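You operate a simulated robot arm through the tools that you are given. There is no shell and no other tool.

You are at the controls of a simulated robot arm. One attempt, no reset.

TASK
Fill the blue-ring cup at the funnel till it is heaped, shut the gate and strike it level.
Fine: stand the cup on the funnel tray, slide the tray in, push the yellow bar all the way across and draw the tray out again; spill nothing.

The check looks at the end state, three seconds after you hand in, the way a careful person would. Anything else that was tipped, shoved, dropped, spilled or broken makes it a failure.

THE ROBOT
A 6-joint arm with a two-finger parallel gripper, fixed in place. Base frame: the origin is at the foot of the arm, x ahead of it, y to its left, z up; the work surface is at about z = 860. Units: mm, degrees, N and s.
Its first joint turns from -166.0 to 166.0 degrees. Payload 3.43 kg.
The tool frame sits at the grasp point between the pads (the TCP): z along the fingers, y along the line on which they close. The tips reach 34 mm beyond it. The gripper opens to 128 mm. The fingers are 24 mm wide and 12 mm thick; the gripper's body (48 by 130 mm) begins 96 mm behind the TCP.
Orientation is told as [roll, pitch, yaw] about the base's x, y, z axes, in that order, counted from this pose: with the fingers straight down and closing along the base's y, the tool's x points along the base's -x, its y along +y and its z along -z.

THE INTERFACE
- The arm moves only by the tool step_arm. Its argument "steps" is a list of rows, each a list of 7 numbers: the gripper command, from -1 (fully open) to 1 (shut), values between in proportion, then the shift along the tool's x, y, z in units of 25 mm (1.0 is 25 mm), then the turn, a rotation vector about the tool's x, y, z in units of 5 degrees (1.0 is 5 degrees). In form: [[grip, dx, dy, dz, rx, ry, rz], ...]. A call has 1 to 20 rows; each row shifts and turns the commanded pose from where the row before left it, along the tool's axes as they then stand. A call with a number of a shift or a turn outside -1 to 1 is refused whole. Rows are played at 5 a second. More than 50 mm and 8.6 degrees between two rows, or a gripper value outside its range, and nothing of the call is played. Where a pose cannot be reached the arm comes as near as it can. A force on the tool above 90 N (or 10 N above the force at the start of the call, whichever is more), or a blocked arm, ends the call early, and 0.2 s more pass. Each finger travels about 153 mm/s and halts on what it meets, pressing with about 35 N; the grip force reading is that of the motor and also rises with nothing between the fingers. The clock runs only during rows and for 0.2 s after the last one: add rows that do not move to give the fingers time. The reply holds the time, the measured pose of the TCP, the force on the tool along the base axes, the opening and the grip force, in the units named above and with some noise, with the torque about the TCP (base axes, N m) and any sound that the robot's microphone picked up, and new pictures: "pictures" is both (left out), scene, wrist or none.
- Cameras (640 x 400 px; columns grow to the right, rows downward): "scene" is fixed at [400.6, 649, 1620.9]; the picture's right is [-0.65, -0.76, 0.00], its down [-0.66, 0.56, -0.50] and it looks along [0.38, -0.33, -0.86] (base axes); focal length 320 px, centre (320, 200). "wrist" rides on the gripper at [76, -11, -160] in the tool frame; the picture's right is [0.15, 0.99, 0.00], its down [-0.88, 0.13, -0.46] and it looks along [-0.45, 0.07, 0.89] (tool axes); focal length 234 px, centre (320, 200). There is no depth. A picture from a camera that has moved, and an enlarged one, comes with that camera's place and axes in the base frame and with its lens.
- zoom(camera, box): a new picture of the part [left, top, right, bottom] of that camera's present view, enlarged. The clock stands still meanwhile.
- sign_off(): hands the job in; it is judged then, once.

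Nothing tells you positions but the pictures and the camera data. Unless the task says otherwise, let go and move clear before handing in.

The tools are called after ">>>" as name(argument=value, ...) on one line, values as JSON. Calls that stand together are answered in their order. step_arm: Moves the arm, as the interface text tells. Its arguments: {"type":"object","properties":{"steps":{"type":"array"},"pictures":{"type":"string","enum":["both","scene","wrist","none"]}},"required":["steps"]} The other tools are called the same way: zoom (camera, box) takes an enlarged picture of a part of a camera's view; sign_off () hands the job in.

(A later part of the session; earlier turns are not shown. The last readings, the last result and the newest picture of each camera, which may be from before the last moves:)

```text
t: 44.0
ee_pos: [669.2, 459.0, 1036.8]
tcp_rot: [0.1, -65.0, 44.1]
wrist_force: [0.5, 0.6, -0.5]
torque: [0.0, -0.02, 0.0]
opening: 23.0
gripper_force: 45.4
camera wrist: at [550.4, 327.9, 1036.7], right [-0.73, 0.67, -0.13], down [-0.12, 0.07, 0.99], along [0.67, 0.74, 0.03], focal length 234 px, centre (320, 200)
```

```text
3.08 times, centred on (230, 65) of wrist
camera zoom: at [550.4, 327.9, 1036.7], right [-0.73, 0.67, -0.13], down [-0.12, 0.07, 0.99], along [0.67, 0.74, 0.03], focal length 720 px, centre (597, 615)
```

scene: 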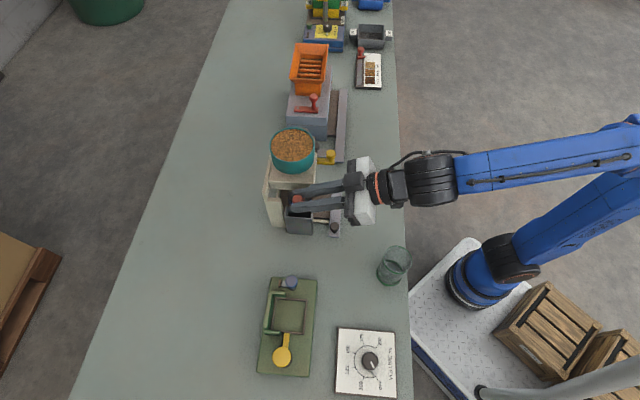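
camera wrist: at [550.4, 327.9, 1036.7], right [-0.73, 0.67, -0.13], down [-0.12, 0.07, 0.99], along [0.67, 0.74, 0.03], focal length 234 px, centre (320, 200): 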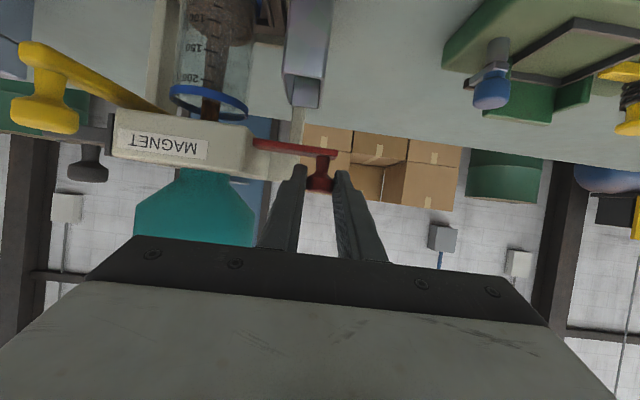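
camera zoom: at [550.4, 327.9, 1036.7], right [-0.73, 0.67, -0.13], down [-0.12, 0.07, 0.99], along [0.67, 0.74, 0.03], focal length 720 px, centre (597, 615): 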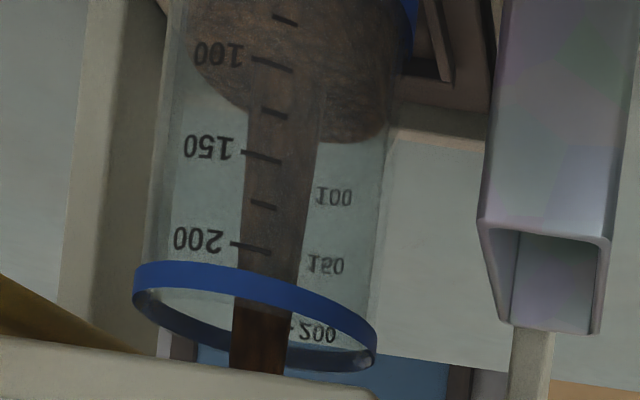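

The level rises by roughly 45 ml/s and the cup holds about 60–70 ml so far. I let it run 1.4 s more, then recheck.

>>> step_arm(steps=[[0.8, 0, 0, 0, 0, 0, 0], [0.8, 0, 0, 0, 0, 0, 0], [0.8, 0, 0, 0, 0, 0, 0], [0.8, 0, 0, 0, 0, 0, 0], [0.8, 0, 0, 0, 0, 0, 0], [0.8, 0, 0, 0, 0, 0, 0]], pictures="both")

>>> zoom(camera="wrist", box=[150, 0, 310, 130])

>>> zoom(camera="scene", box=[250, 110, 370, 250])

```text
t: 45.4
ee_pos: [669.4, 459.3, 1036.7]
tcp_rot: [0.0, -65.0, 44.1]
wrist_force: [1.4, 0.9, -0.4]
torque: [-0.02, 0.02, -0.04]
opening: 22.9
gripper_force: 44.9
camera wrist: at [550.4, 327.9, 1036.7], right [-0.73, 0.67, -0.13], down [-0.12, 0.07, 0.99], along [0.67, 0.74, 0.03], focal length 234 px, centre (320, 200)
```

scene: 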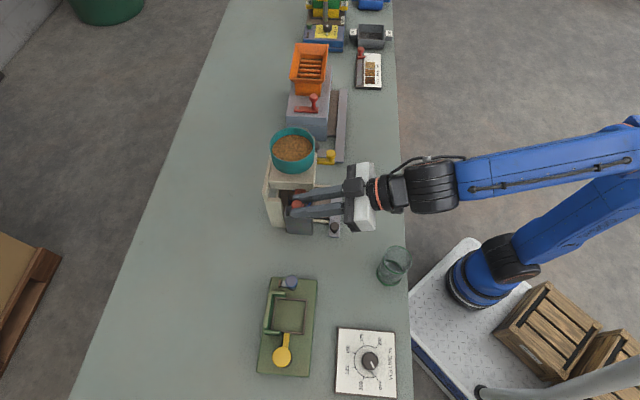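
wrist: 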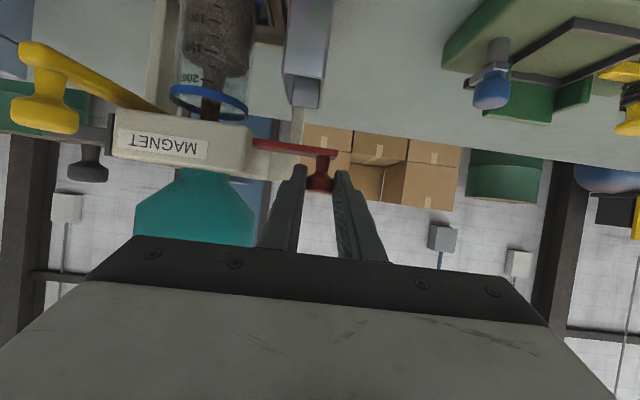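

```text
3.08 times, centred on (230, 65) of wrist
camera zoom: at [550.4, 327.9, 1036.7], right [-0.73, 0.67, -0.13], down [-0.12, 0.07, 0.99], along [0.67, 0.74, 0.03], focal length 720 px, centre (597, 615)
```

zoom: 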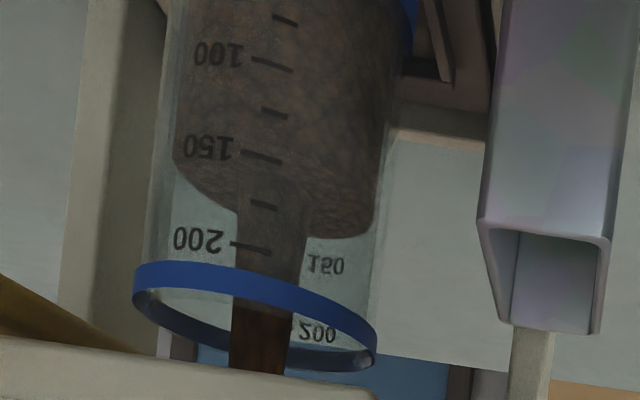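

```text
2.86 times, centred on (310, 180) of scene
camera zoom: at [400.6, 649.0, 1620.9], right [-0.65, -0.76, 0.0], down [-0.66, 0.56, -0.5], along [0.38, -0.33, -0.86], focal length 913 px, centre (349, 257)
```

zoom: 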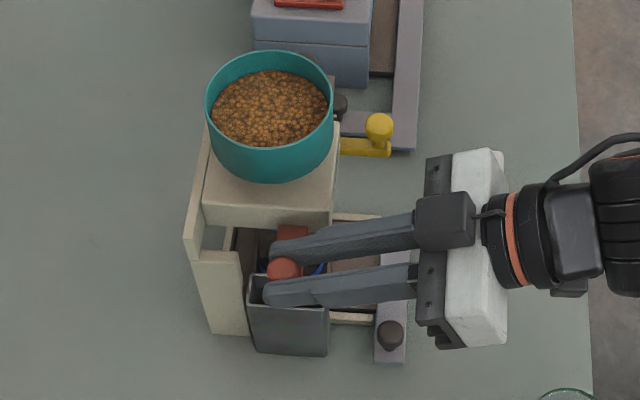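

The level is about 160 ml, rising about 50 ml/s. I run 1.0 s more.

>>> step_arm(steps=[[0.8, 0, 0, 0, 0, 0, 0], [0.8, 0, 0, 0, 0, 0, 0], [0.8, 0, 0, 0, 0, 0, 0], [0.8, 0, 0, 0, 0, 0, 0]], pictures="wrist")

>>> zoom(camera="wrist", box=[150, 0, 310, 130])

```text
t: 46.4
ee_pos: [669.3, 459.9, 1037.0]
tcp_rot: [-0.1, -65.1, 44.1]
wrist_force: [1.2, 0.6, -0.4]
torque: [0.02, -0.04, -0.02]
opening: 22.8
gripper_force: 45.3
camera wrist: at [550.4, 327.9, 1036.7], right [-0.73, 0.67, -0.13], down [-0.12, 0.07, 0.99], along [0.67, 0.74, 0.03], focal length 234 px, centre (320, 200)
```

wrist: 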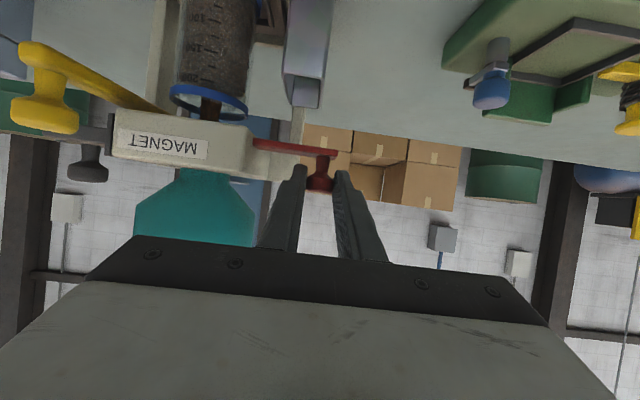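

```text
3.08 times, centred on (230, 65) of wrist
camera zoom: at [550.4, 327.9, 1036.7], right [-0.73, 0.67, -0.13], down [-0.12, 0.07, 0.99], along [0.67, 0.74, 0.03], focal length 720 px, centre (597, 615)
```

zoom: 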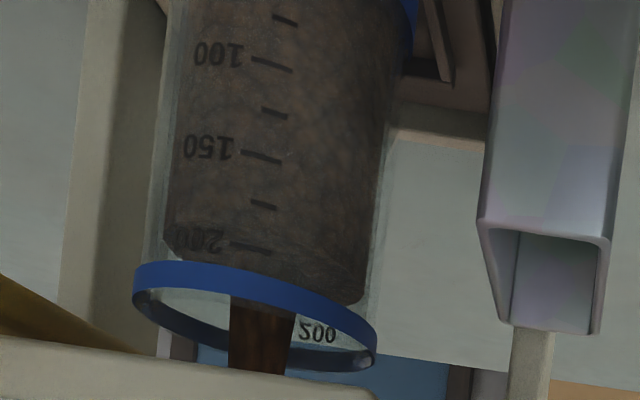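

>>> step_arm(steps=[[0.8, 0, 0, 0, 0, 0, 0], [0.8, 0, 0, 0, 0, 0, 0]], pictures="wrist")

>>> zoom(camera="wrist", box=[150, 0, 310, 130])

```text
t: 47.0
ee_pos: [668.8, 458.9, 1036.9]
tcp_rot: [0.0, -64.9, 44.1]
wrist_force: [0.3, 1.6, -0.5]
torque: [-0.02, 0.01, -0.01]
opening: 22.9
gripper_force: 44.8
camera wrist: at [550.4, 327.9, 1036.7], right [-0.73, 0.67, -0.13], down [-0.12, 0.07, 0.99], along [0.67, 0.74, 0.03], focal length 234 px, centre (320, 200)
```

wrist: 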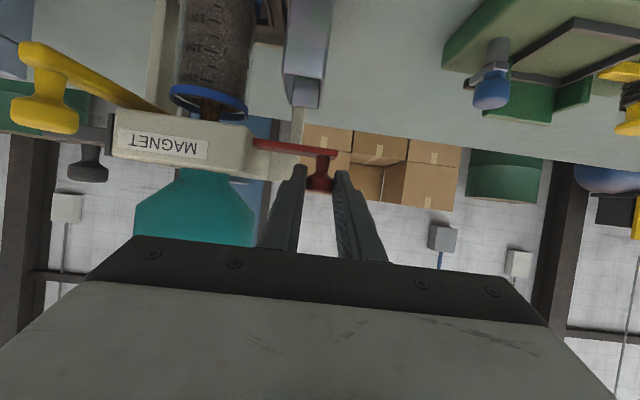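

```text
3.08 times, centred on (230, 65) of wrist
camera zoom: at [550.4, 327.9, 1036.7], right [-0.73, 0.67, -0.13], down [-0.12, 0.07, 0.99], along [0.67, 0.74, 0.03], focal length 720 px, centre (597, 615)
```

zoom: 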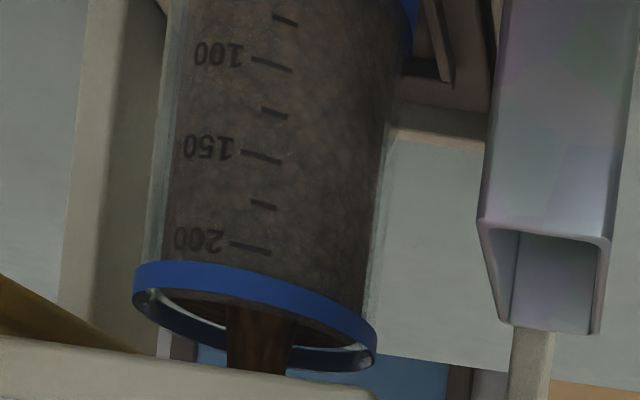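

It is nearly at the brim. I hold one more tick and then shut the gate in the same call, then inspect the heap.

>>> step_arm(steps=[[0.8, 0, 0, 0, 0, 0, 0], [0.8, 0, -0.52, 0, 0, 0, 0]], pictures="wrist")

>>> zoom(camera="wrist", box=[150, 0, 310, 130])

>>> zoom(camera="wrist", box=[180, 40, 420, 240])

```text
t: 47.6
ee_pos: [678.2, 451.3, 1037.0]
tcp_rot: [0.1, -65.1, 43.9]
wrist_force: [0.1, 1.1, -0.1]
torque: [-0.16, 0.18, -0.01]
opening: 22.6
gripper_force: 45.2
camera wrist: at [559.4, 318.8, 1036.7], right [-0.73, 0.67, -0.13], down [-0.12, 0.06, 0.99], along [0.67, 0.74, 0.03], focal length 234 px, centre (320, 200)
```

wrist: 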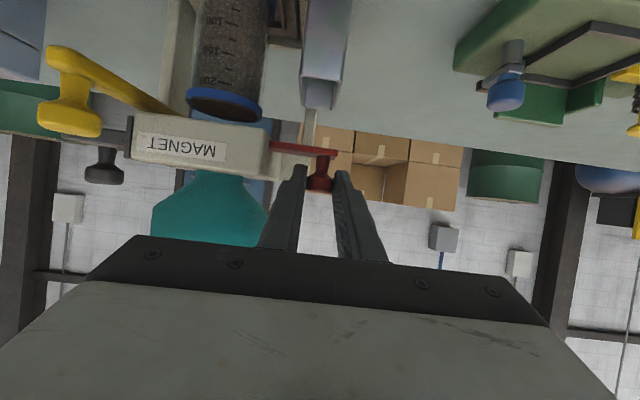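

```text
3.08 times, centred on (230, 65) of wrist
camera zoom: at [559.4, 318.8, 1036.7], right [-0.73, 0.67, -0.13], down [-0.12, 0.06, 0.99], along [0.67, 0.74, 0.03], focal length 720 px, centre (597, 615)
```

zoom: 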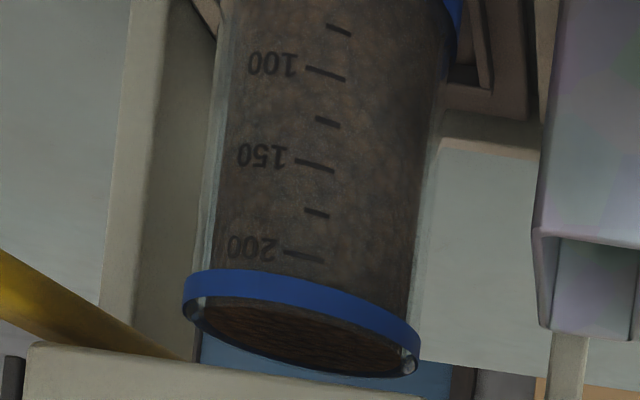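

```text
2.00 times, centred on (300, 140) of wrist
camera zoom: at [559.4, 318.8, 1036.7], right [-0.73, 0.67, -0.13], down [-0.12, 0.06, 0.99], along [0.67, 0.74, 0.03], focal length 468 px, centre (360, 320)
```

zoom: 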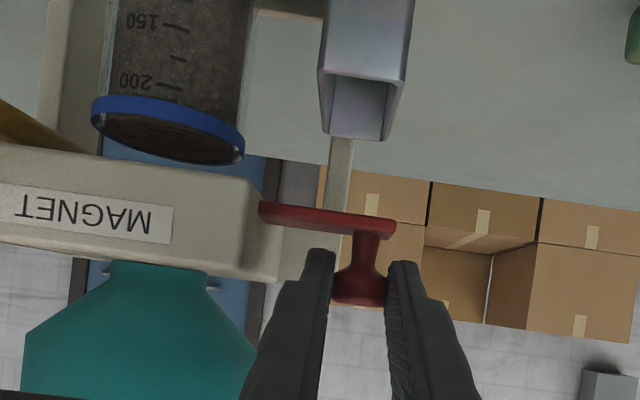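

The gate is shut and the flow stopped. The cup is at the brim, but the mound is small. I give a short pulse to heap it.

>>> step_arm(steps=[[0.8, 0, 0.42, 0, 0, 0, 0], [0.8, 0, -0.42, 0, 0, 0, 0], [0.8, 0, 0, 0, 0, 0, 0]], pictures="wrist")

>>> zoom(camera="wrist", box=[150, 0, 310, 130])

>>> zoom(camera="wrist", box=[180, 70, 280, 140])

```text
t: 48.4
ee_pos: [678.4, 450.2, 1035.9]
tcp_rot: [0.0, -64.9, 44.1]
wrist_force: [-10.3, -11.3, -8.6]
torque: [-0.3, 0.28, -0.06]
opening: 22.9
gripper_force: 44.6
camera wrist: at [559.8, 318.5, 1037.0], right [-0.73, 0.67, -0.13], down [-0.12, 0.07, 0.99], along [0.67, 0.74, 0.03], focal length 234 px, centre (320, 200)
```

wrist: 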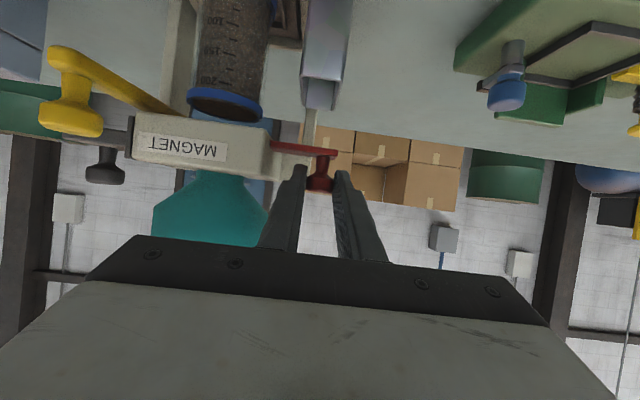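

```text
3.08 times, centred on (230, 65) of wrist
camera zoom: at [559.8, 318.5, 1037.0], right [-0.73, 0.67, -0.13], down [-0.12, 0.07, 0.99], along [0.67, 0.74, 0.03], focal length 720 px, centre (597, 615)
```

zoom: 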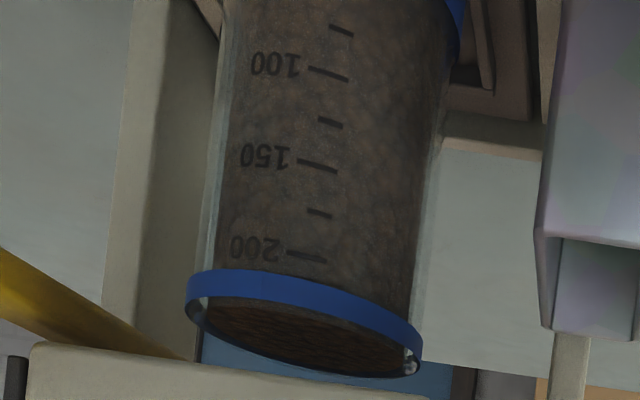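

```text
5.71 times, centred on (230, 105) of wrist
camera zoom: at [559.8, 318.5, 1037.0], right [-0.73, 0.67, -0.13], down [-0.12, 0.07, 0.99], along [0.67, 0.74, 0.03], focal length 1338 px, centre (834, 743)
```

zoom: 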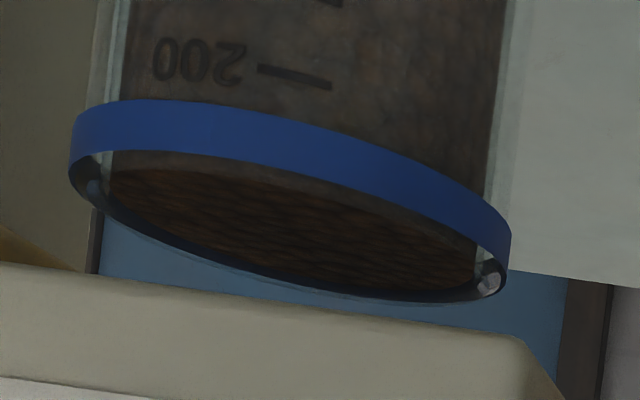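

The surface still looks about 1–2 mm below the rim with little change. I give a slightly larger pulse.

>>> step_arm(steps=[[0.8, 0, 0.54, 0, 0, 0, 0], [0.8, 0, -0.54, 0, 0, 0, 0], [0.8, 0, 0, 0, 0, 0, 0]], pictures="wrist")

>>> zoom(camera="wrist", box=[180, 70, 280, 140])

```text
t: 49.2
ee_pos: [677.9, 449.8, 1035.1]
tcp_rot: [0.0, -64.9, 44.0]
wrist_force: [-10.6, -11.1, -15.7]
torque: [-0.37, 0.39, -0.06]
opening: 22.9
gripper_force: 44.5
camera wrist: at [560.3, 318.1, 1037.1], right [-0.73, 0.67, -0.13], down [-0.12, 0.07, 0.99], along [0.67, 0.74, 0.03], focal length 234 px, centre (320, 200)
```

wrist: 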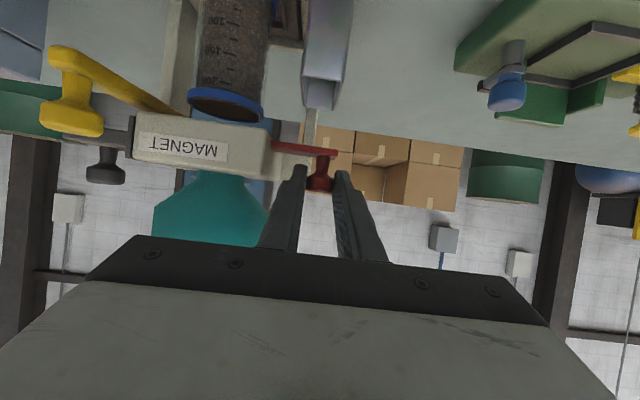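

```text
5.71 times, centred on (230, 105) of wrist
camera zoom: at [560.3, 318.1, 1037.1], right [-0.73, 0.67, -0.13], down [-0.12, 0.07, 0.99], along [0.67, 0.74, 0.03], focal length 1338 px, centre (834, 743)
```

zoom: 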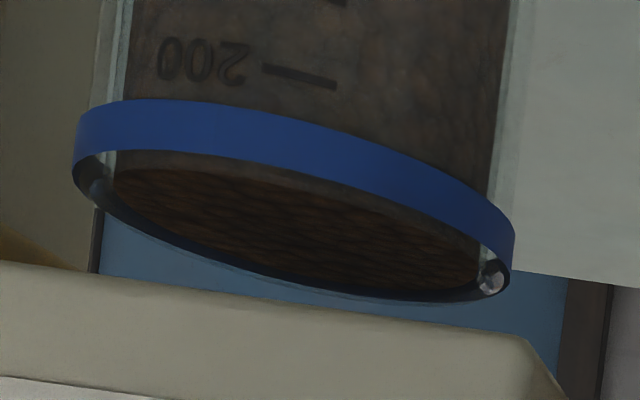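

Still slightly below the brim (roughly 2 mm). I do open, hold one tick, then shut, for roughly 10–12 ml.

>>> step_arm(steps=[[0.8, 0, 0.5, 0, 0, 0, 0], [0.8, 0, 0, 0, 0, 0, 0], [0.8, 0, -0.5, 0, 0, 0, 0], [0.8, 0, 0, 0, 0, 0, 0]], pictures="wrist")

>>> zoom(camera="wrist", box=[180, 70, 280, 140])

>>> zoom(camera="wrist", box=[180, 40, 420, 240])

```text
t: 50.2
ee_pos: [679.7, 449.5, 1036.7]
tcp_rot: [0.1, -65.0, 44.1]
wrist_force: [-13.0, -11.8, -21.3]
torque: [-0.43, 0.43, 0.0]
opening: 23.1
gripper_force: 45.2
camera wrist: at [561.1, 318.4, 1037.5], right [-0.73, 0.67, -0.13], down [-0.12, 0.07, 0.99], along [0.67, 0.74, 0.03], focal length 234 px, centre (320, 200)
```

wrist: 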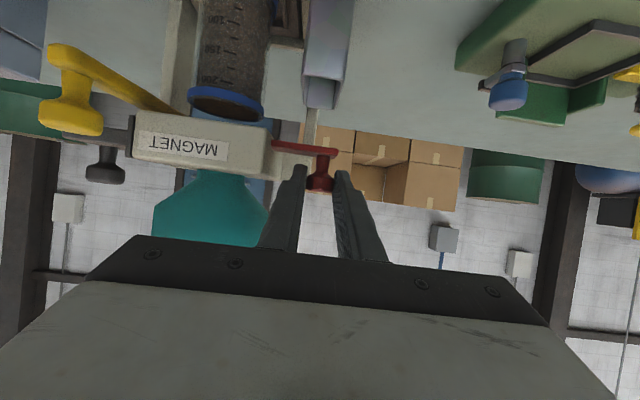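

```text
5.71 times, centred on (230, 105) of wrist
camera zoom: at [561.1, 318.4, 1037.5], right [-0.73, 0.67, -0.13], down [-0.12, 0.07, 0.99], along [0.67, 0.74, 0.03], focal length 1338 px, centre (834, 743)
```

zoom: 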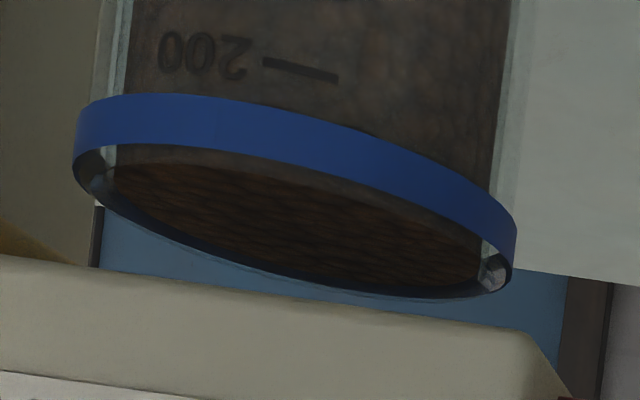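

```text
2.00 times, centred on (300, 140) of wrist
camera zoom: at [561.1, 318.4, 1037.5], right [-0.73, 0.67, -0.13], down [-0.12, 0.07, 0.99], along [0.67, 0.74, 0.03], focal length 468 px, centre (360, 320)
```

zoom: 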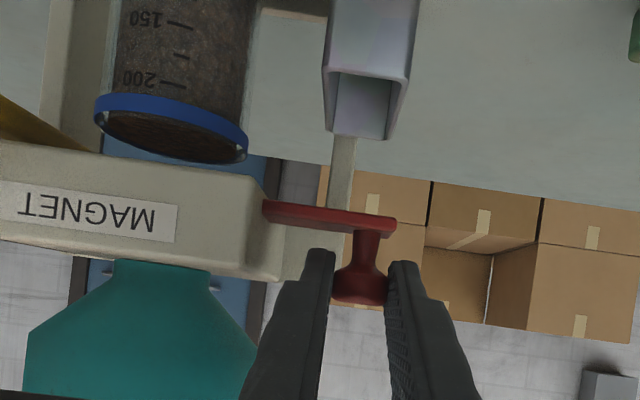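

No clear change, so these pulses may not have opened the gate far enough. I'll open in smaller increments with a picture each, to see exactly when the stream starts.

>>> step_arm(steps=[[0.8, 0, 0.4, 0, 0, 0, 0]], pictures="wrist")

>>> zoom(camera="wrist", box=[160, 60, 280, 140])

```text
t: 50.6
ee_pos: [672.0, 458.2, 1037.8]
tcp_rot: [0.1, -65.0, 44.1]
wrist_force: [-14.5, -14.7, -18.8]
torque: [-0.5, 0.52, 0.01]
opening: 22.7
gripper_force: 45.2
camera wrist: at [553.6, 325.9, 1037.5], right [-0.73, 0.67, -0.13], down [-0.12, 0.07, 0.99], along [0.67, 0.74, 0.03], focal length 234 px, centre (320, 200)
```

wrist: 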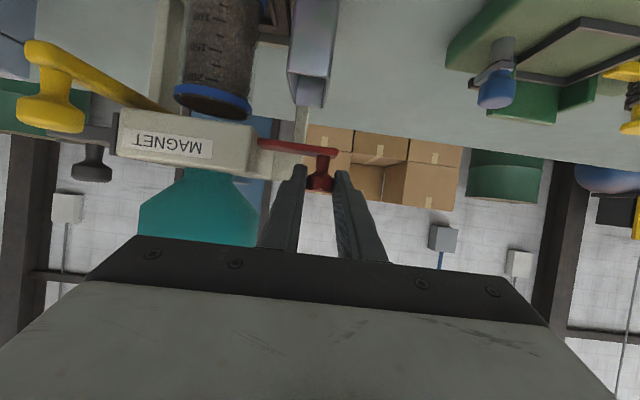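

```text
5.00 times, centred on (220, 100) of wrist
camera zoom: at [553.6, 325.9, 1037.5], right [-0.73, 0.67, -0.13], down [-0.12, 0.07, 0.99], along [0.67, 0.74, 0.03], focal length 1171 px, centre (820, 700)
```

zoom: 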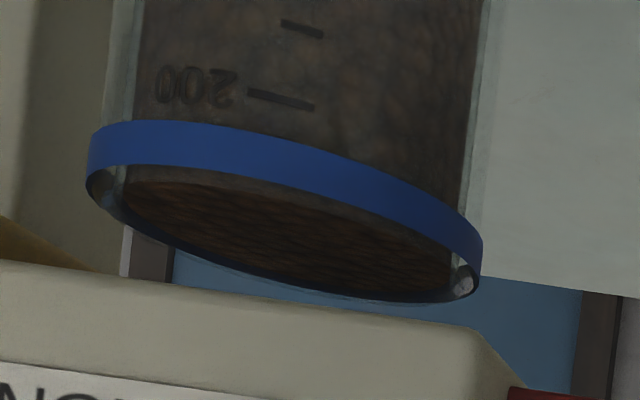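

No stream at 10 mm open. Earlier flow happened at about 14 mm from closed, so I add 2 mm more.

>>> step_arm(steps=[[0.8, 0, 0.08, 0, 0, 0, 0]], pictures="wrist")

>>> zoom(camera="wrist", box=[160, 60, 280, 140])

```text
t: 51.0
ee_pos: [670.8, 459.2, 1036.8]
tcp_rot: [0.0, -65.0, 44.1]
wrist_force: [-10.9, -11.8, -16.0]
torque: [-0.39, 0.4, -0.06]
opening: 22.9
gripper_force: 45.1
camera wrist: at [552.4, 327.2, 1037.4], right [-0.73, 0.67, -0.13], down [-0.12, 0.06, 0.99], along [0.67, 0.74, 0.03], focal length 234 px, centre (320, 200)
```

wrist: 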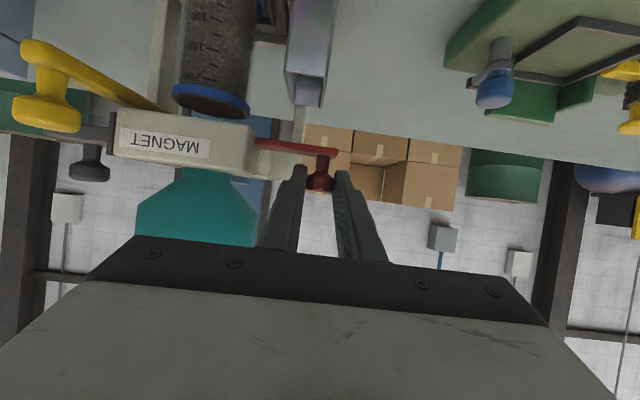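

```text
5.00 times, centred on (220, 100) of wrist
camera zoom: at [552.4, 327.2, 1037.4], right [-0.73, 0.67, -0.13], down [-0.12, 0.06, 0.99], along [0.67, 0.74, 0.03], focal length 1171 px, centre (820, 700)
```

zoom: 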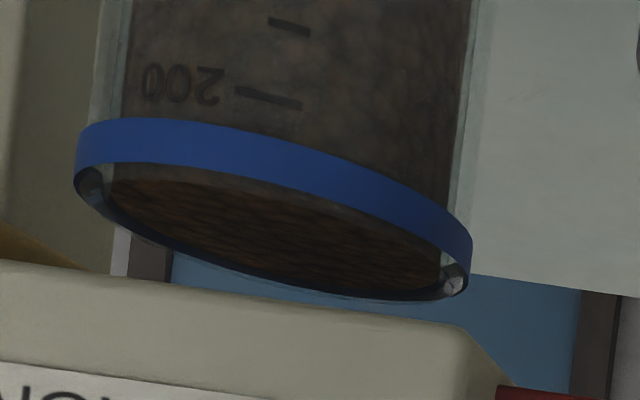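

>>> step_arm(steps=[[0.8, 0, 0.06, 0, 0, 0, 0]], pictures="wrist")

>>> zoom(camera="wrist", box=[160, 60, 280, 140])

```text
t: 51.4
ee_pos: [669.3, 459.5, 1037.4]
tcp_rot: [0.0, -65.1, 44.0]
wrist_force: [-3.6, -3.8, -11.0]
torque: [-0.35, 0.32, -0.08]
opening: 23.1
gripper_force: 44.9
camera wrist: at [551.0, 328.6, 1037.3], right [-0.73, 0.67, -0.13], down [-0.12, 0.06, 0.99], along [0.67, 0.74, 0.03], focal length 234 px, centre (320, 200)
```

wrist: 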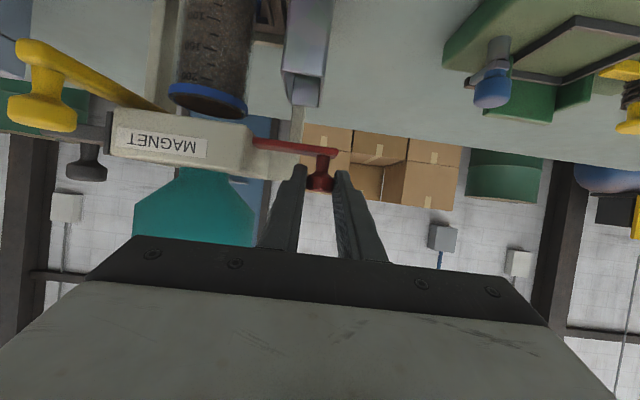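

```text
5.00 times, centred on (220, 100) of wrist
camera zoom: at [551.0, 328.6, 1037.3], right [-0.73, 0.67, -0.13], down [-0.12, 0.06, 0.99], along [0.67, 0.74, 0.03], focal length 1171 px, centre (820, 700)
```

zoom: 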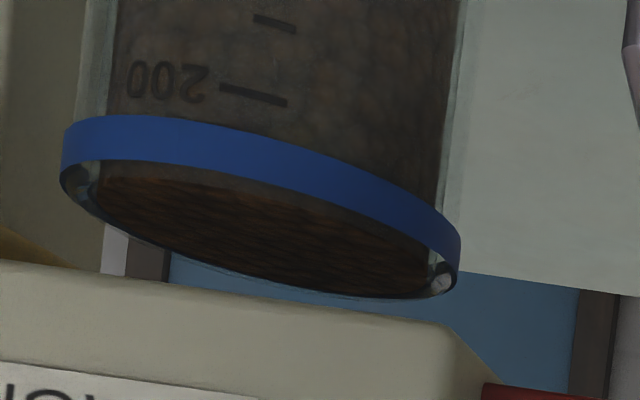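

>>> step_arm(steps=[[0.8, 0, 0.04, 0, 0, 0, 0]], pictures="wrist")

>>> zoom(camera="wrist", box=[160, 60, 280, 140])

```text
t: 51.8
ee_pos: [668.9, 462.4, 1037.1]
tcp_rot: [0.1, -65.1, 44.0]
wrist_force: [1.2, 1.8, -5.3]
torque: [-0.03, 0.02, -0.03]
opening: 22.9
gripper_force: 45.1
camera wrist: at [550.4, 329.2, 1037.2], right [-0.73, 0.67, -0.13], down [-0.12, 0.06, 0.99], along [0.67, 0.74, 0.03], focal length 234 px, centre (320, 200)
```

wrist: 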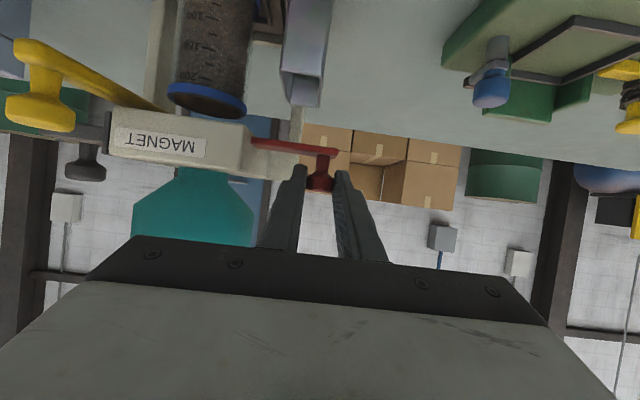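

```text
5.00 times, centred on (220, 100) of wrist
camera zoom: at [550.4, 329.2, 1037.2], right [-0.73, 0.67, -0.13], down [-0.12, 0.06, 0.99], along [0.67, 0.74, 0.03], focal length 1171 px, centre (820, 700)
```

zoom: 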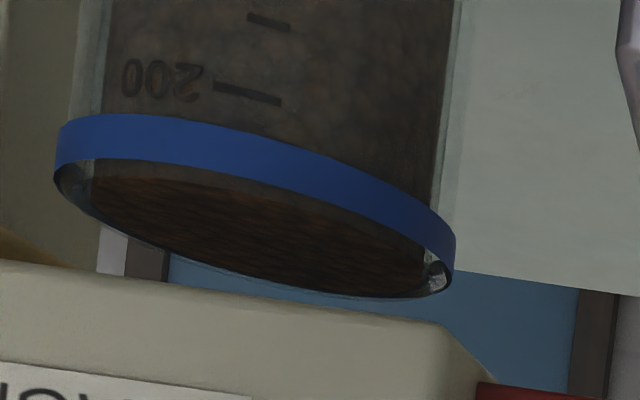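

The surface seems to creep up. I hold one tick to see if it trickles at this opening.

>>> step_arm(steps=[[0.8, 0, 0.03, 0, 0, 0, 0]], pictures="wrist")

>>> zoom(camera="wrist", box=[170, 75, 260, 125])

```text
t: 52.2
ee_pos: [668.9, 460.4, 1037.0]
tcp_rot: [0.0, -65.0, 44.2]
wrist_force: [3.5, 3.7, -3.4]
torque: [0.13, -0.13, 0.0]
opening: 22.8
gripper_force: 44.9
camera wrist: at [549.9, 329.7, 1037.4], right [-0.73, 0.67, -0.13], down [-0.12, 0.06, 0.99], along [0.67, 0.74, 0.03], focal length 234 px, centre (320, 200)
```

wrist: 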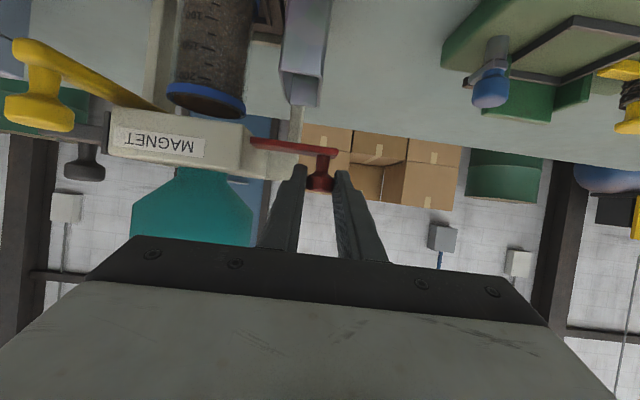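

```text
7.11 times, centred on (215, 100) of wrist
camera zoom: at [549.9, 329.7, 1037.4], right [-0.73, 0.67, -0.13], down [-0.12, 0.06, 0.99], along [0.67, 0.74, 0.03], focal length 1665 px, centre (1067, 911)
```

zoom: 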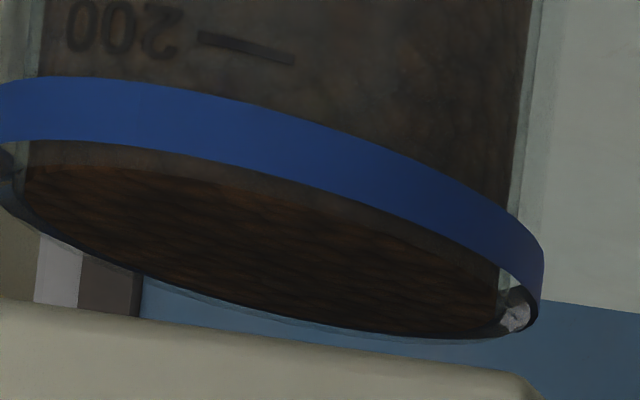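

>>> zoom(camera="wrist", box=[180, 0, 380, 200])

>>> zoom(camera="scene", box=[260, 110, 350, 240])

```text
2.00 times, centred on (280, 100) of wrist
camera zoom: at [549.9, 329.7, 1037.4], right [-0.73, 0.67, -0.13], down [-0.12, 0.06, 0.99], along [0.67, 0.74, 0.03], focal length 468 px, centre (400, 400)
```

zoom: 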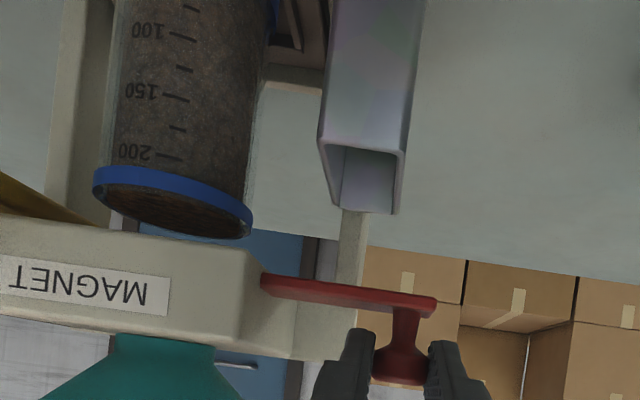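

```text
3.08 times, centred on (305, 175) of scene
camera zoom: at [400.6, 649.0, 1620.9], right [-0.65, -0.76, 0.0], down [-0.66, 0.56, -0.5], along [0.38, -0.33, -0.86], focal length 984 px, centre (366, 277)
```

zoom: 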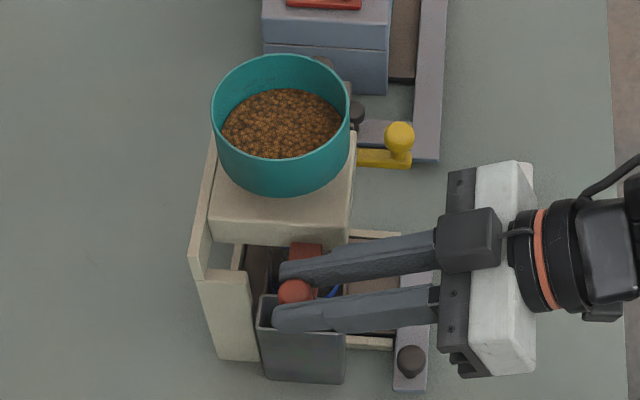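

>>> step_arm(steps=[[0.8, 0, 0, 0, 0, 0, 0]], pictures="wrist")

>>> zoom(camera="wrist", box=[170, 75, 260, 125])

```text
t: 52.6
ee_pos: [669.8, 460.8, 1037.6]
tcp_rot: [0.0, -65.0, 44.1]
wrist_force: [5.6, 6.6, -0.1]
torque: [0.02, -0.01, -0.01]
opening: 22.8
gripper_force: 44.8
camera wrist: at [549.9, 329.7, 1037.4], right [-0.73, 0.67, -0.13], down [-0.12, 0.06, 0.99], along [0.67, 0.74, 0.03], focal length 234 px, centre (320, 200)
```

wrist: 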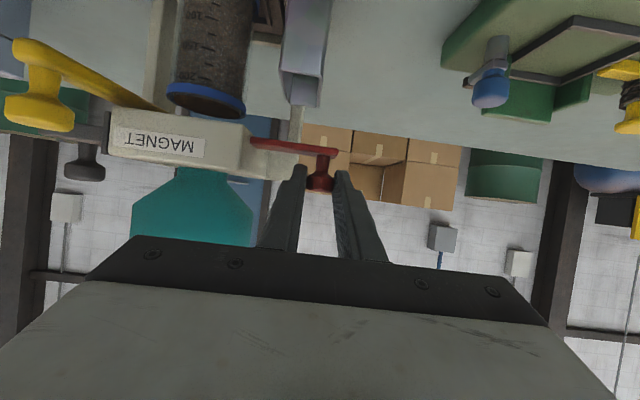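

```text
7.11 times, centred on (215, 100) of wrist
camera zoom: at [549.9, 329.7, 1037.4], right [-0.73, 0.67, -0.13], down [-0.12, 0.06, 0.99], along [0.67, 0.74, 0.03], focal length 1665 px, centre (1067, 911)
```

zoom: 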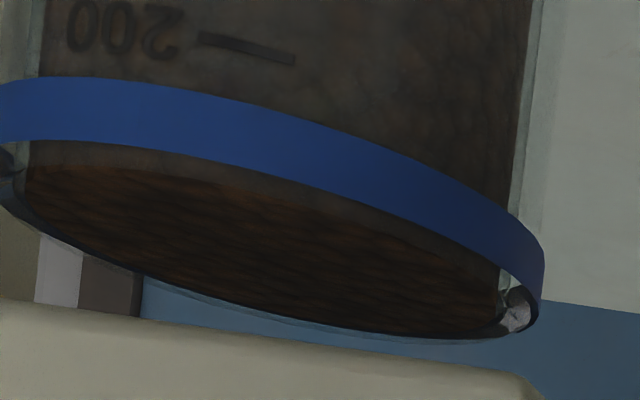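

The level creeps up slowly at this opening, which is good for a controlled heap. I keep watching tick by tick.

>>> step_arm(steps=[[0.8, 0, 0, 0, 0, 0, 0]], pictures="wrist")

>>> zoom(camera="wrist", box=[170, 75, 260, 125])

```text
t: 53.0
ee_pos: [668.3, 462.0, 1038.0]
tcp_rot: [0.0, -65.0, 44.2]
wrist_force: [7.7, 9.0, 1.7]
torque: [0.08, -0.06, -0.02]
opening: 22.8
gripper_force: 44.7
camera wrist: at [549.9, 329.6, 1037.4], right [-0.73, 0.67, -0.13], down [-0.12, 0.06, 0.99], along [0.67, 0.74, 0.03], focal length 234 px, centre (320, 200)
```

wrist: 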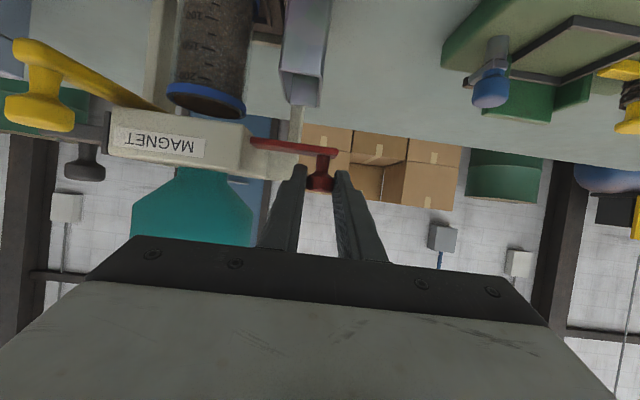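

```text
7.11 times, centred on (215, 100) of wrist
camera zoom: at [549.9, 329.6, 1037.4], right [-0.73, 0.67, -0.13], down [-0.12, 0.06, 0.99], along [0.67, 0.74, 0.03], focal length 1665 px, centre (1067, 911)
```

zoom: 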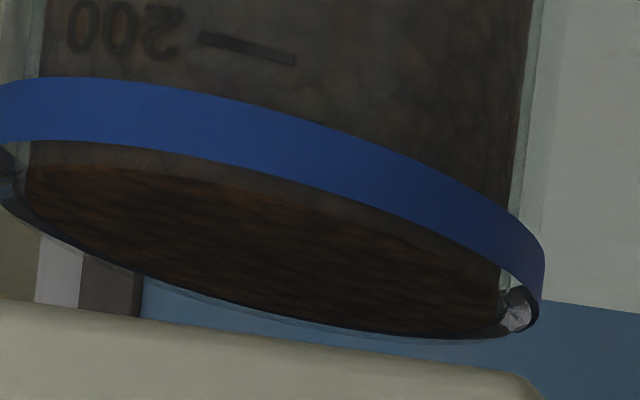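

The level isn't changing visibly now, even though the slide is out further than when it flowed; the heap may be choking the spout. I'll shut the gate fully and look at the cup edge-on before deciding.

>>> step_arm(steps=[[0.8, 0, -0.4, 0, 0, 0, 0], [0.8, 0, -0.27, 0, 0, 0, 0], [0.8, 0, 0, 0, 0, 0, 0]], pictures="wrist")

>>> zoom(camera="wrist", box=[180, 0, 380, 200])

>>> zoom(camera="wrist", box=[180, 70, 280, 140])

```text
t: 53.8
ee_pos: [679.8, 449.2, 1038.0]
tcp_rot: [0.0, -65.0, 44.1]
wrist_force: [6.8, 8.1, 3.7]
torque: [0.17, -0.18, 0.03]
opening: 23.3
gripper_force: 45.0
camera wrist: at [561.3, 318.2, 1037.4], right [-0.73, 0.67, -0.13], down [-0.12, 0.06, 0.99], along [0.67, 0.74, 0.03], focal length 234 px, centre (320, 200)
```

wrist: 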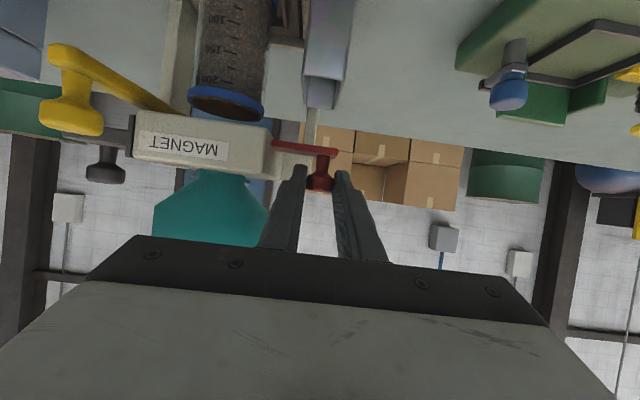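

```text
2.00 times, centred on (280, 100) of wrist
camera zoom: at [561.3, 318.2, 1037.4], right [-0.73, 0.67, -0.13], down [-0.12, 0.06, 0.99], along [0.67, 0.74, 0.03], focal length 468 px, centre (400, 400)
```

zoom: 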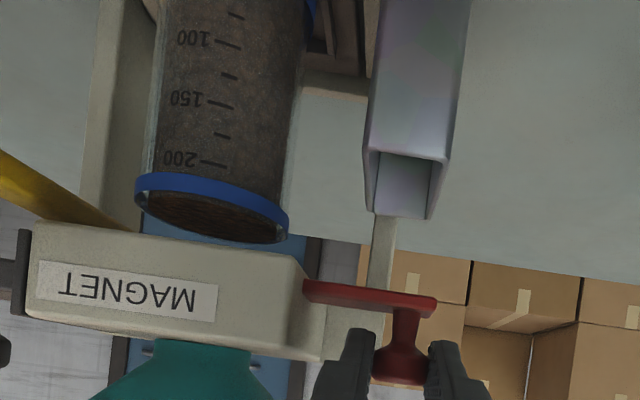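

```text
5.71 times, centred on (230, 105) of wrist
camera zoom: at [561.3, 318.2, 1037.4], right [-0.73, 0.67, -0.13], down [-0.12, 0.06, 0.99], along [0.67, 0.74, 0.03], focal length 1338 px, centre (834, 743)
```

zoom: 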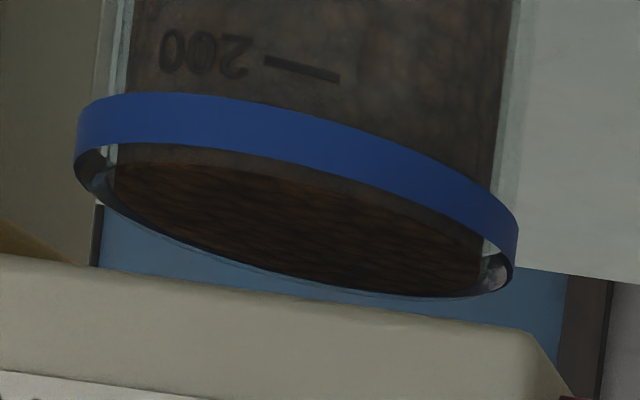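

The gate is back at its fully shut position and the surface did rise to about the rim. I release the knob, retreat straight back, then lower the camera to see the heap edge-on.

>>> step_arm(steps=[[0.6, 0, 0, 0, 0, 0, 0], [0.44, 0, 0, 0, 0, 0, 0], [0.44, 0, 0, 0, 0, 0, 0], [0.44, 0.225, 0, -0.486, 0, 0, 0], [0.44, 0.225, 0, -0.486, 0, 0, 0], [0.44, 0.41, 0, -0.9, 0, 0, 0], [0.44, 0.41, 0, -0.9, 0, 0, 0], [0.44, 0.41, 0, -0.9, 0, 0, 0], [0.44, 0.41, 0, -0.9, 0, 0, 0], [0.0, 0.8, -0.8, 0.35, 0, 0, 0], [-0.5, 0.8, -0.8, 0.35, 0, 0, 0], [-0.5, 0.3, -0.8, 0.15, 0, 0, 0], [-0.5, 0, -0.8, 0, 0, 0, 0], [-0.5, 0, 0, 0, 0, 0, 0]])

>>> zoom(camera="wrist", box=[240, 60, 440, 220])

```text
t: 56.8
ee_pos: [644.7, 303.0, 986.1]
tcp_rot: [0.0, -65.0, 44.1]
wrist_force: [-0.1, -1.0, -0.4]
torque: [0.01, -0.01, 0.02]
opening: 95.8
gripper_force: 0.0
camera wrist: at [525.9, 171.8, 985.3], right [-0.73, 0.67, -0.13], down [-0.12, 0.07, 0.99], along [0.67, 0.74, 0.03], focal length 234 px, centre (320, 200)
```

scene: 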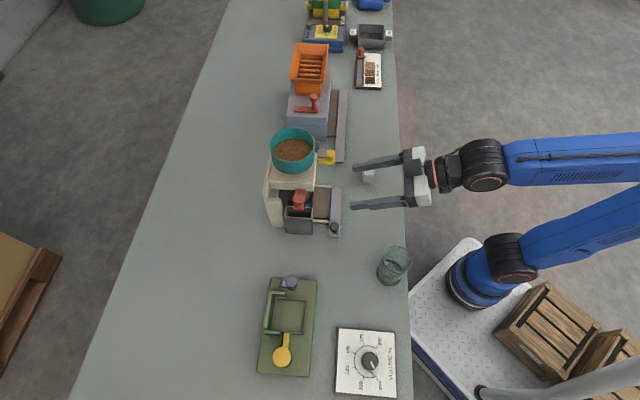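
wrist: 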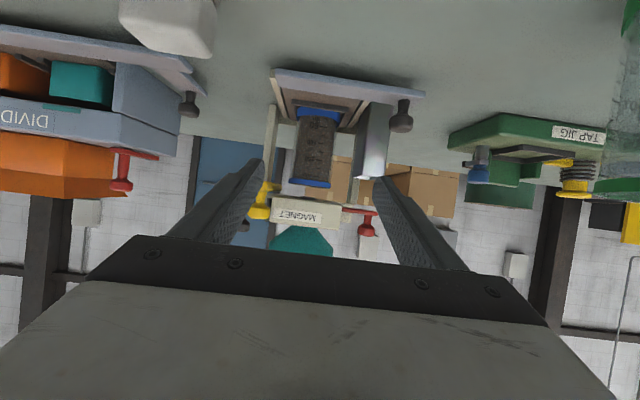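

```text
2.50 times, centred on (340, 140) of wrist
camera zoom: at [525.9, 171.8, 985.3], right [-0.73, 0.67, -0.13], down [-0.12, 0.07, 0.99], along [0.67, 0.74, 0.03], focal length 585 px, centre (270, 350)
```

zoom: 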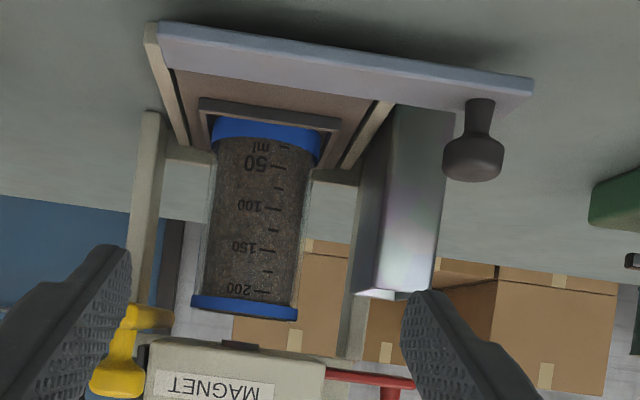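

>>> zoom(camera="wrist", box=[280, 165, 360, 215])

>>> zoom(camera="wrist", box=[300, 175, 340, 205])

>>> zoom(camera="scene", box=[255, 110, 355, 245])

```text
8.00 times, centred on (320, 190) of wrist
camera zoom: at [525.9, 171.8, 985.3], right [-0.73, 0.67, -0.13], down [-0.12, 0.07, 0.99], along [0.67, 0.74, 0.03], focal length 1873 px, centre (320, 280)
```

zoom: 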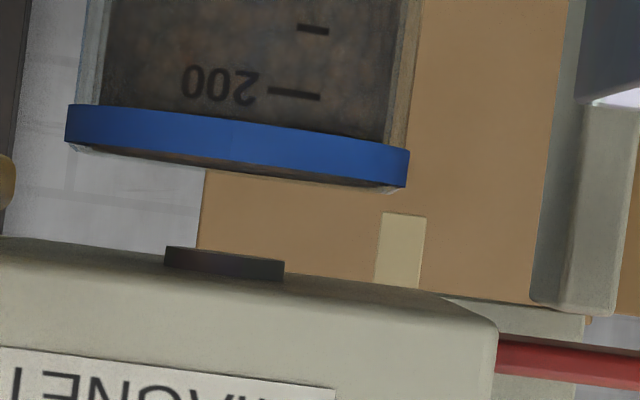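

```text
13.33 times, centred on (320, 190) of wrist
camera zoom: at [525.9, 171.8, 985.3], right [-0.73, 0.67, -0.13], down [-0.12, 0.07, 0.99], along [0.67, 0.74, 0.03], focal length 3122 px, centre (320, 333)
```

zoom: 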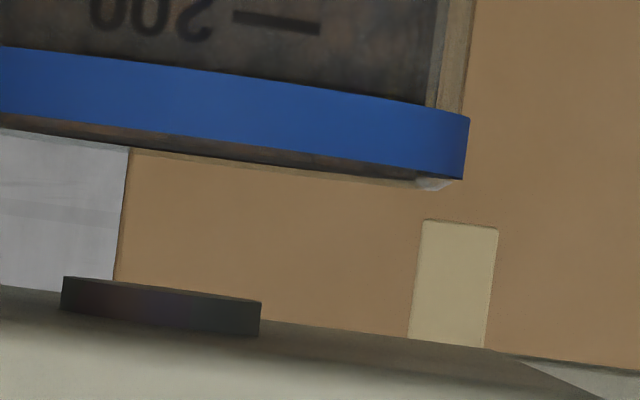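

```text
2.96 times, centred on (305, 178) of scene
camera zoom: at [400.6, 649.0, 1620.9], right [-0.65, -0.76, 0.0], down [-0.66, 0.56, -0.5], along [0.38, -0.33, -0.86], focal length 947 px, centre (364, 267)
```

zoom: 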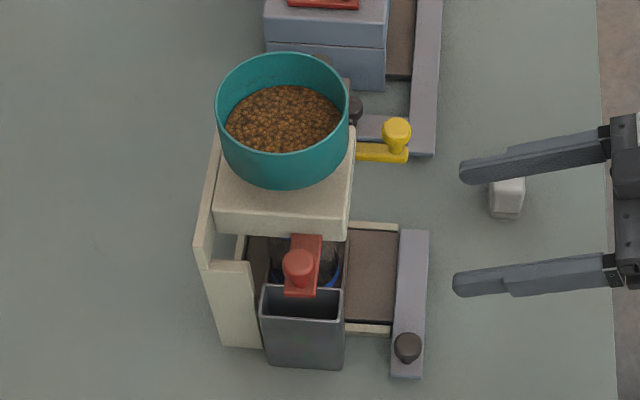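

Edge-on, the grains are only level with the brim. There is no mound, and about 12 mm of gap remains below the spout. I need a little more, so I go back to the gate knob, tilting a bit flatter so the camera sees the brim edge-on while I work the gate.

>>> step_arm(steps=[[0.2, 0, 0.8, 0, 0, 0, 0], [0.44, -0.3, 0.8, -0.15, 0, 0, 0], [0.44, -0.8, 0.8, -0.35, 0, 0, 0], [0.44, -0.8, 0.8, -0.35, 0, 0, 0], [0.44, 0, 0, 0, 0, -1, 0], [0.44, 0, 0, 0, 0, -1, 0], [0.44, 0, 0, 0, 0, -1, 0], [0.44, 0, 0, 0, 0, 0, 0]])

>>> zoom(camera="wrist", box=[200, 40, 440, 220])

```text
t: 58.6
ee_pos: [589.7, 360.5, 1038.7]
tcp_rot: [0.3, -80.0, 43.9]
wrist_force: [-0.6, 0.1, -0.3]
torque: [0.02, 0.02, -0.01]
opening: 35.5
gripper_force: 0.0
camera wrist: at [475.3, 234.5, 992.5], right [-0.71, 0.69, -0.14], down [-0.3, -0.11, 0.95], along [0.64, 0.71, 0.29], focal length 234 px, centre (320, 200)
```

scene: 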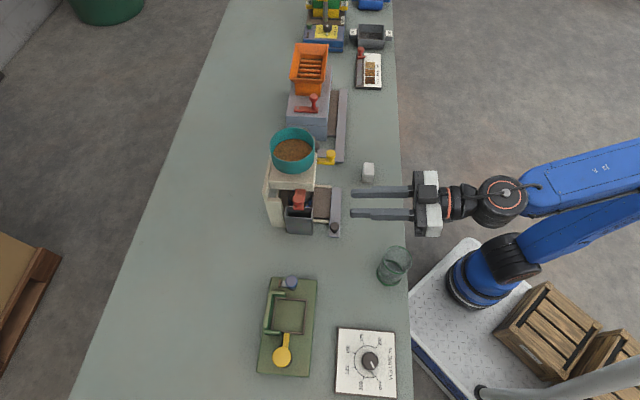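
wrist: 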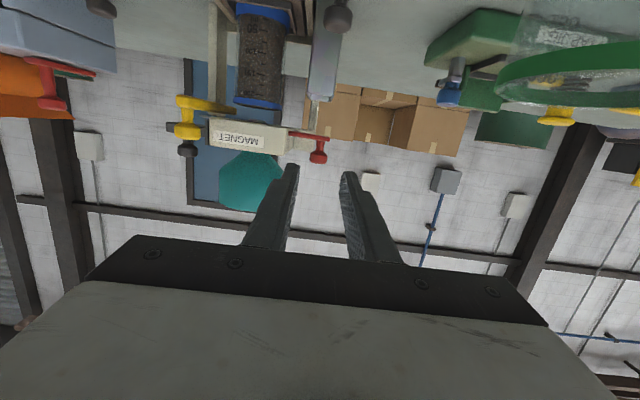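

```text
2.22 times, centred on (320, 130) of wrist
camera zoom: at [475.3, 234.5, 992.5], right [-0.71, 0.69, -0.14], down [-0.3, -0.11, 0.95], along [0.64, 0.71, 0.29], focal length 520 px, centre (320, 356)
```

zoom: 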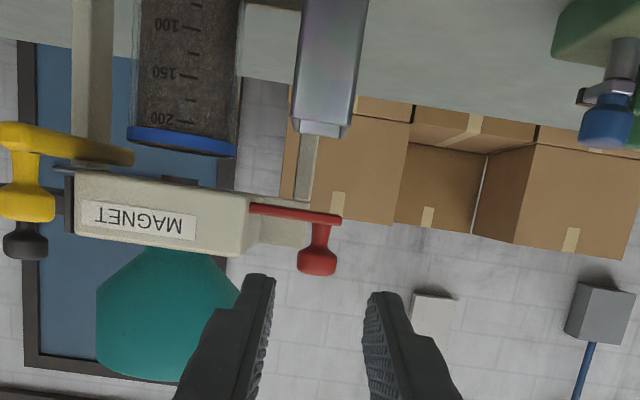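

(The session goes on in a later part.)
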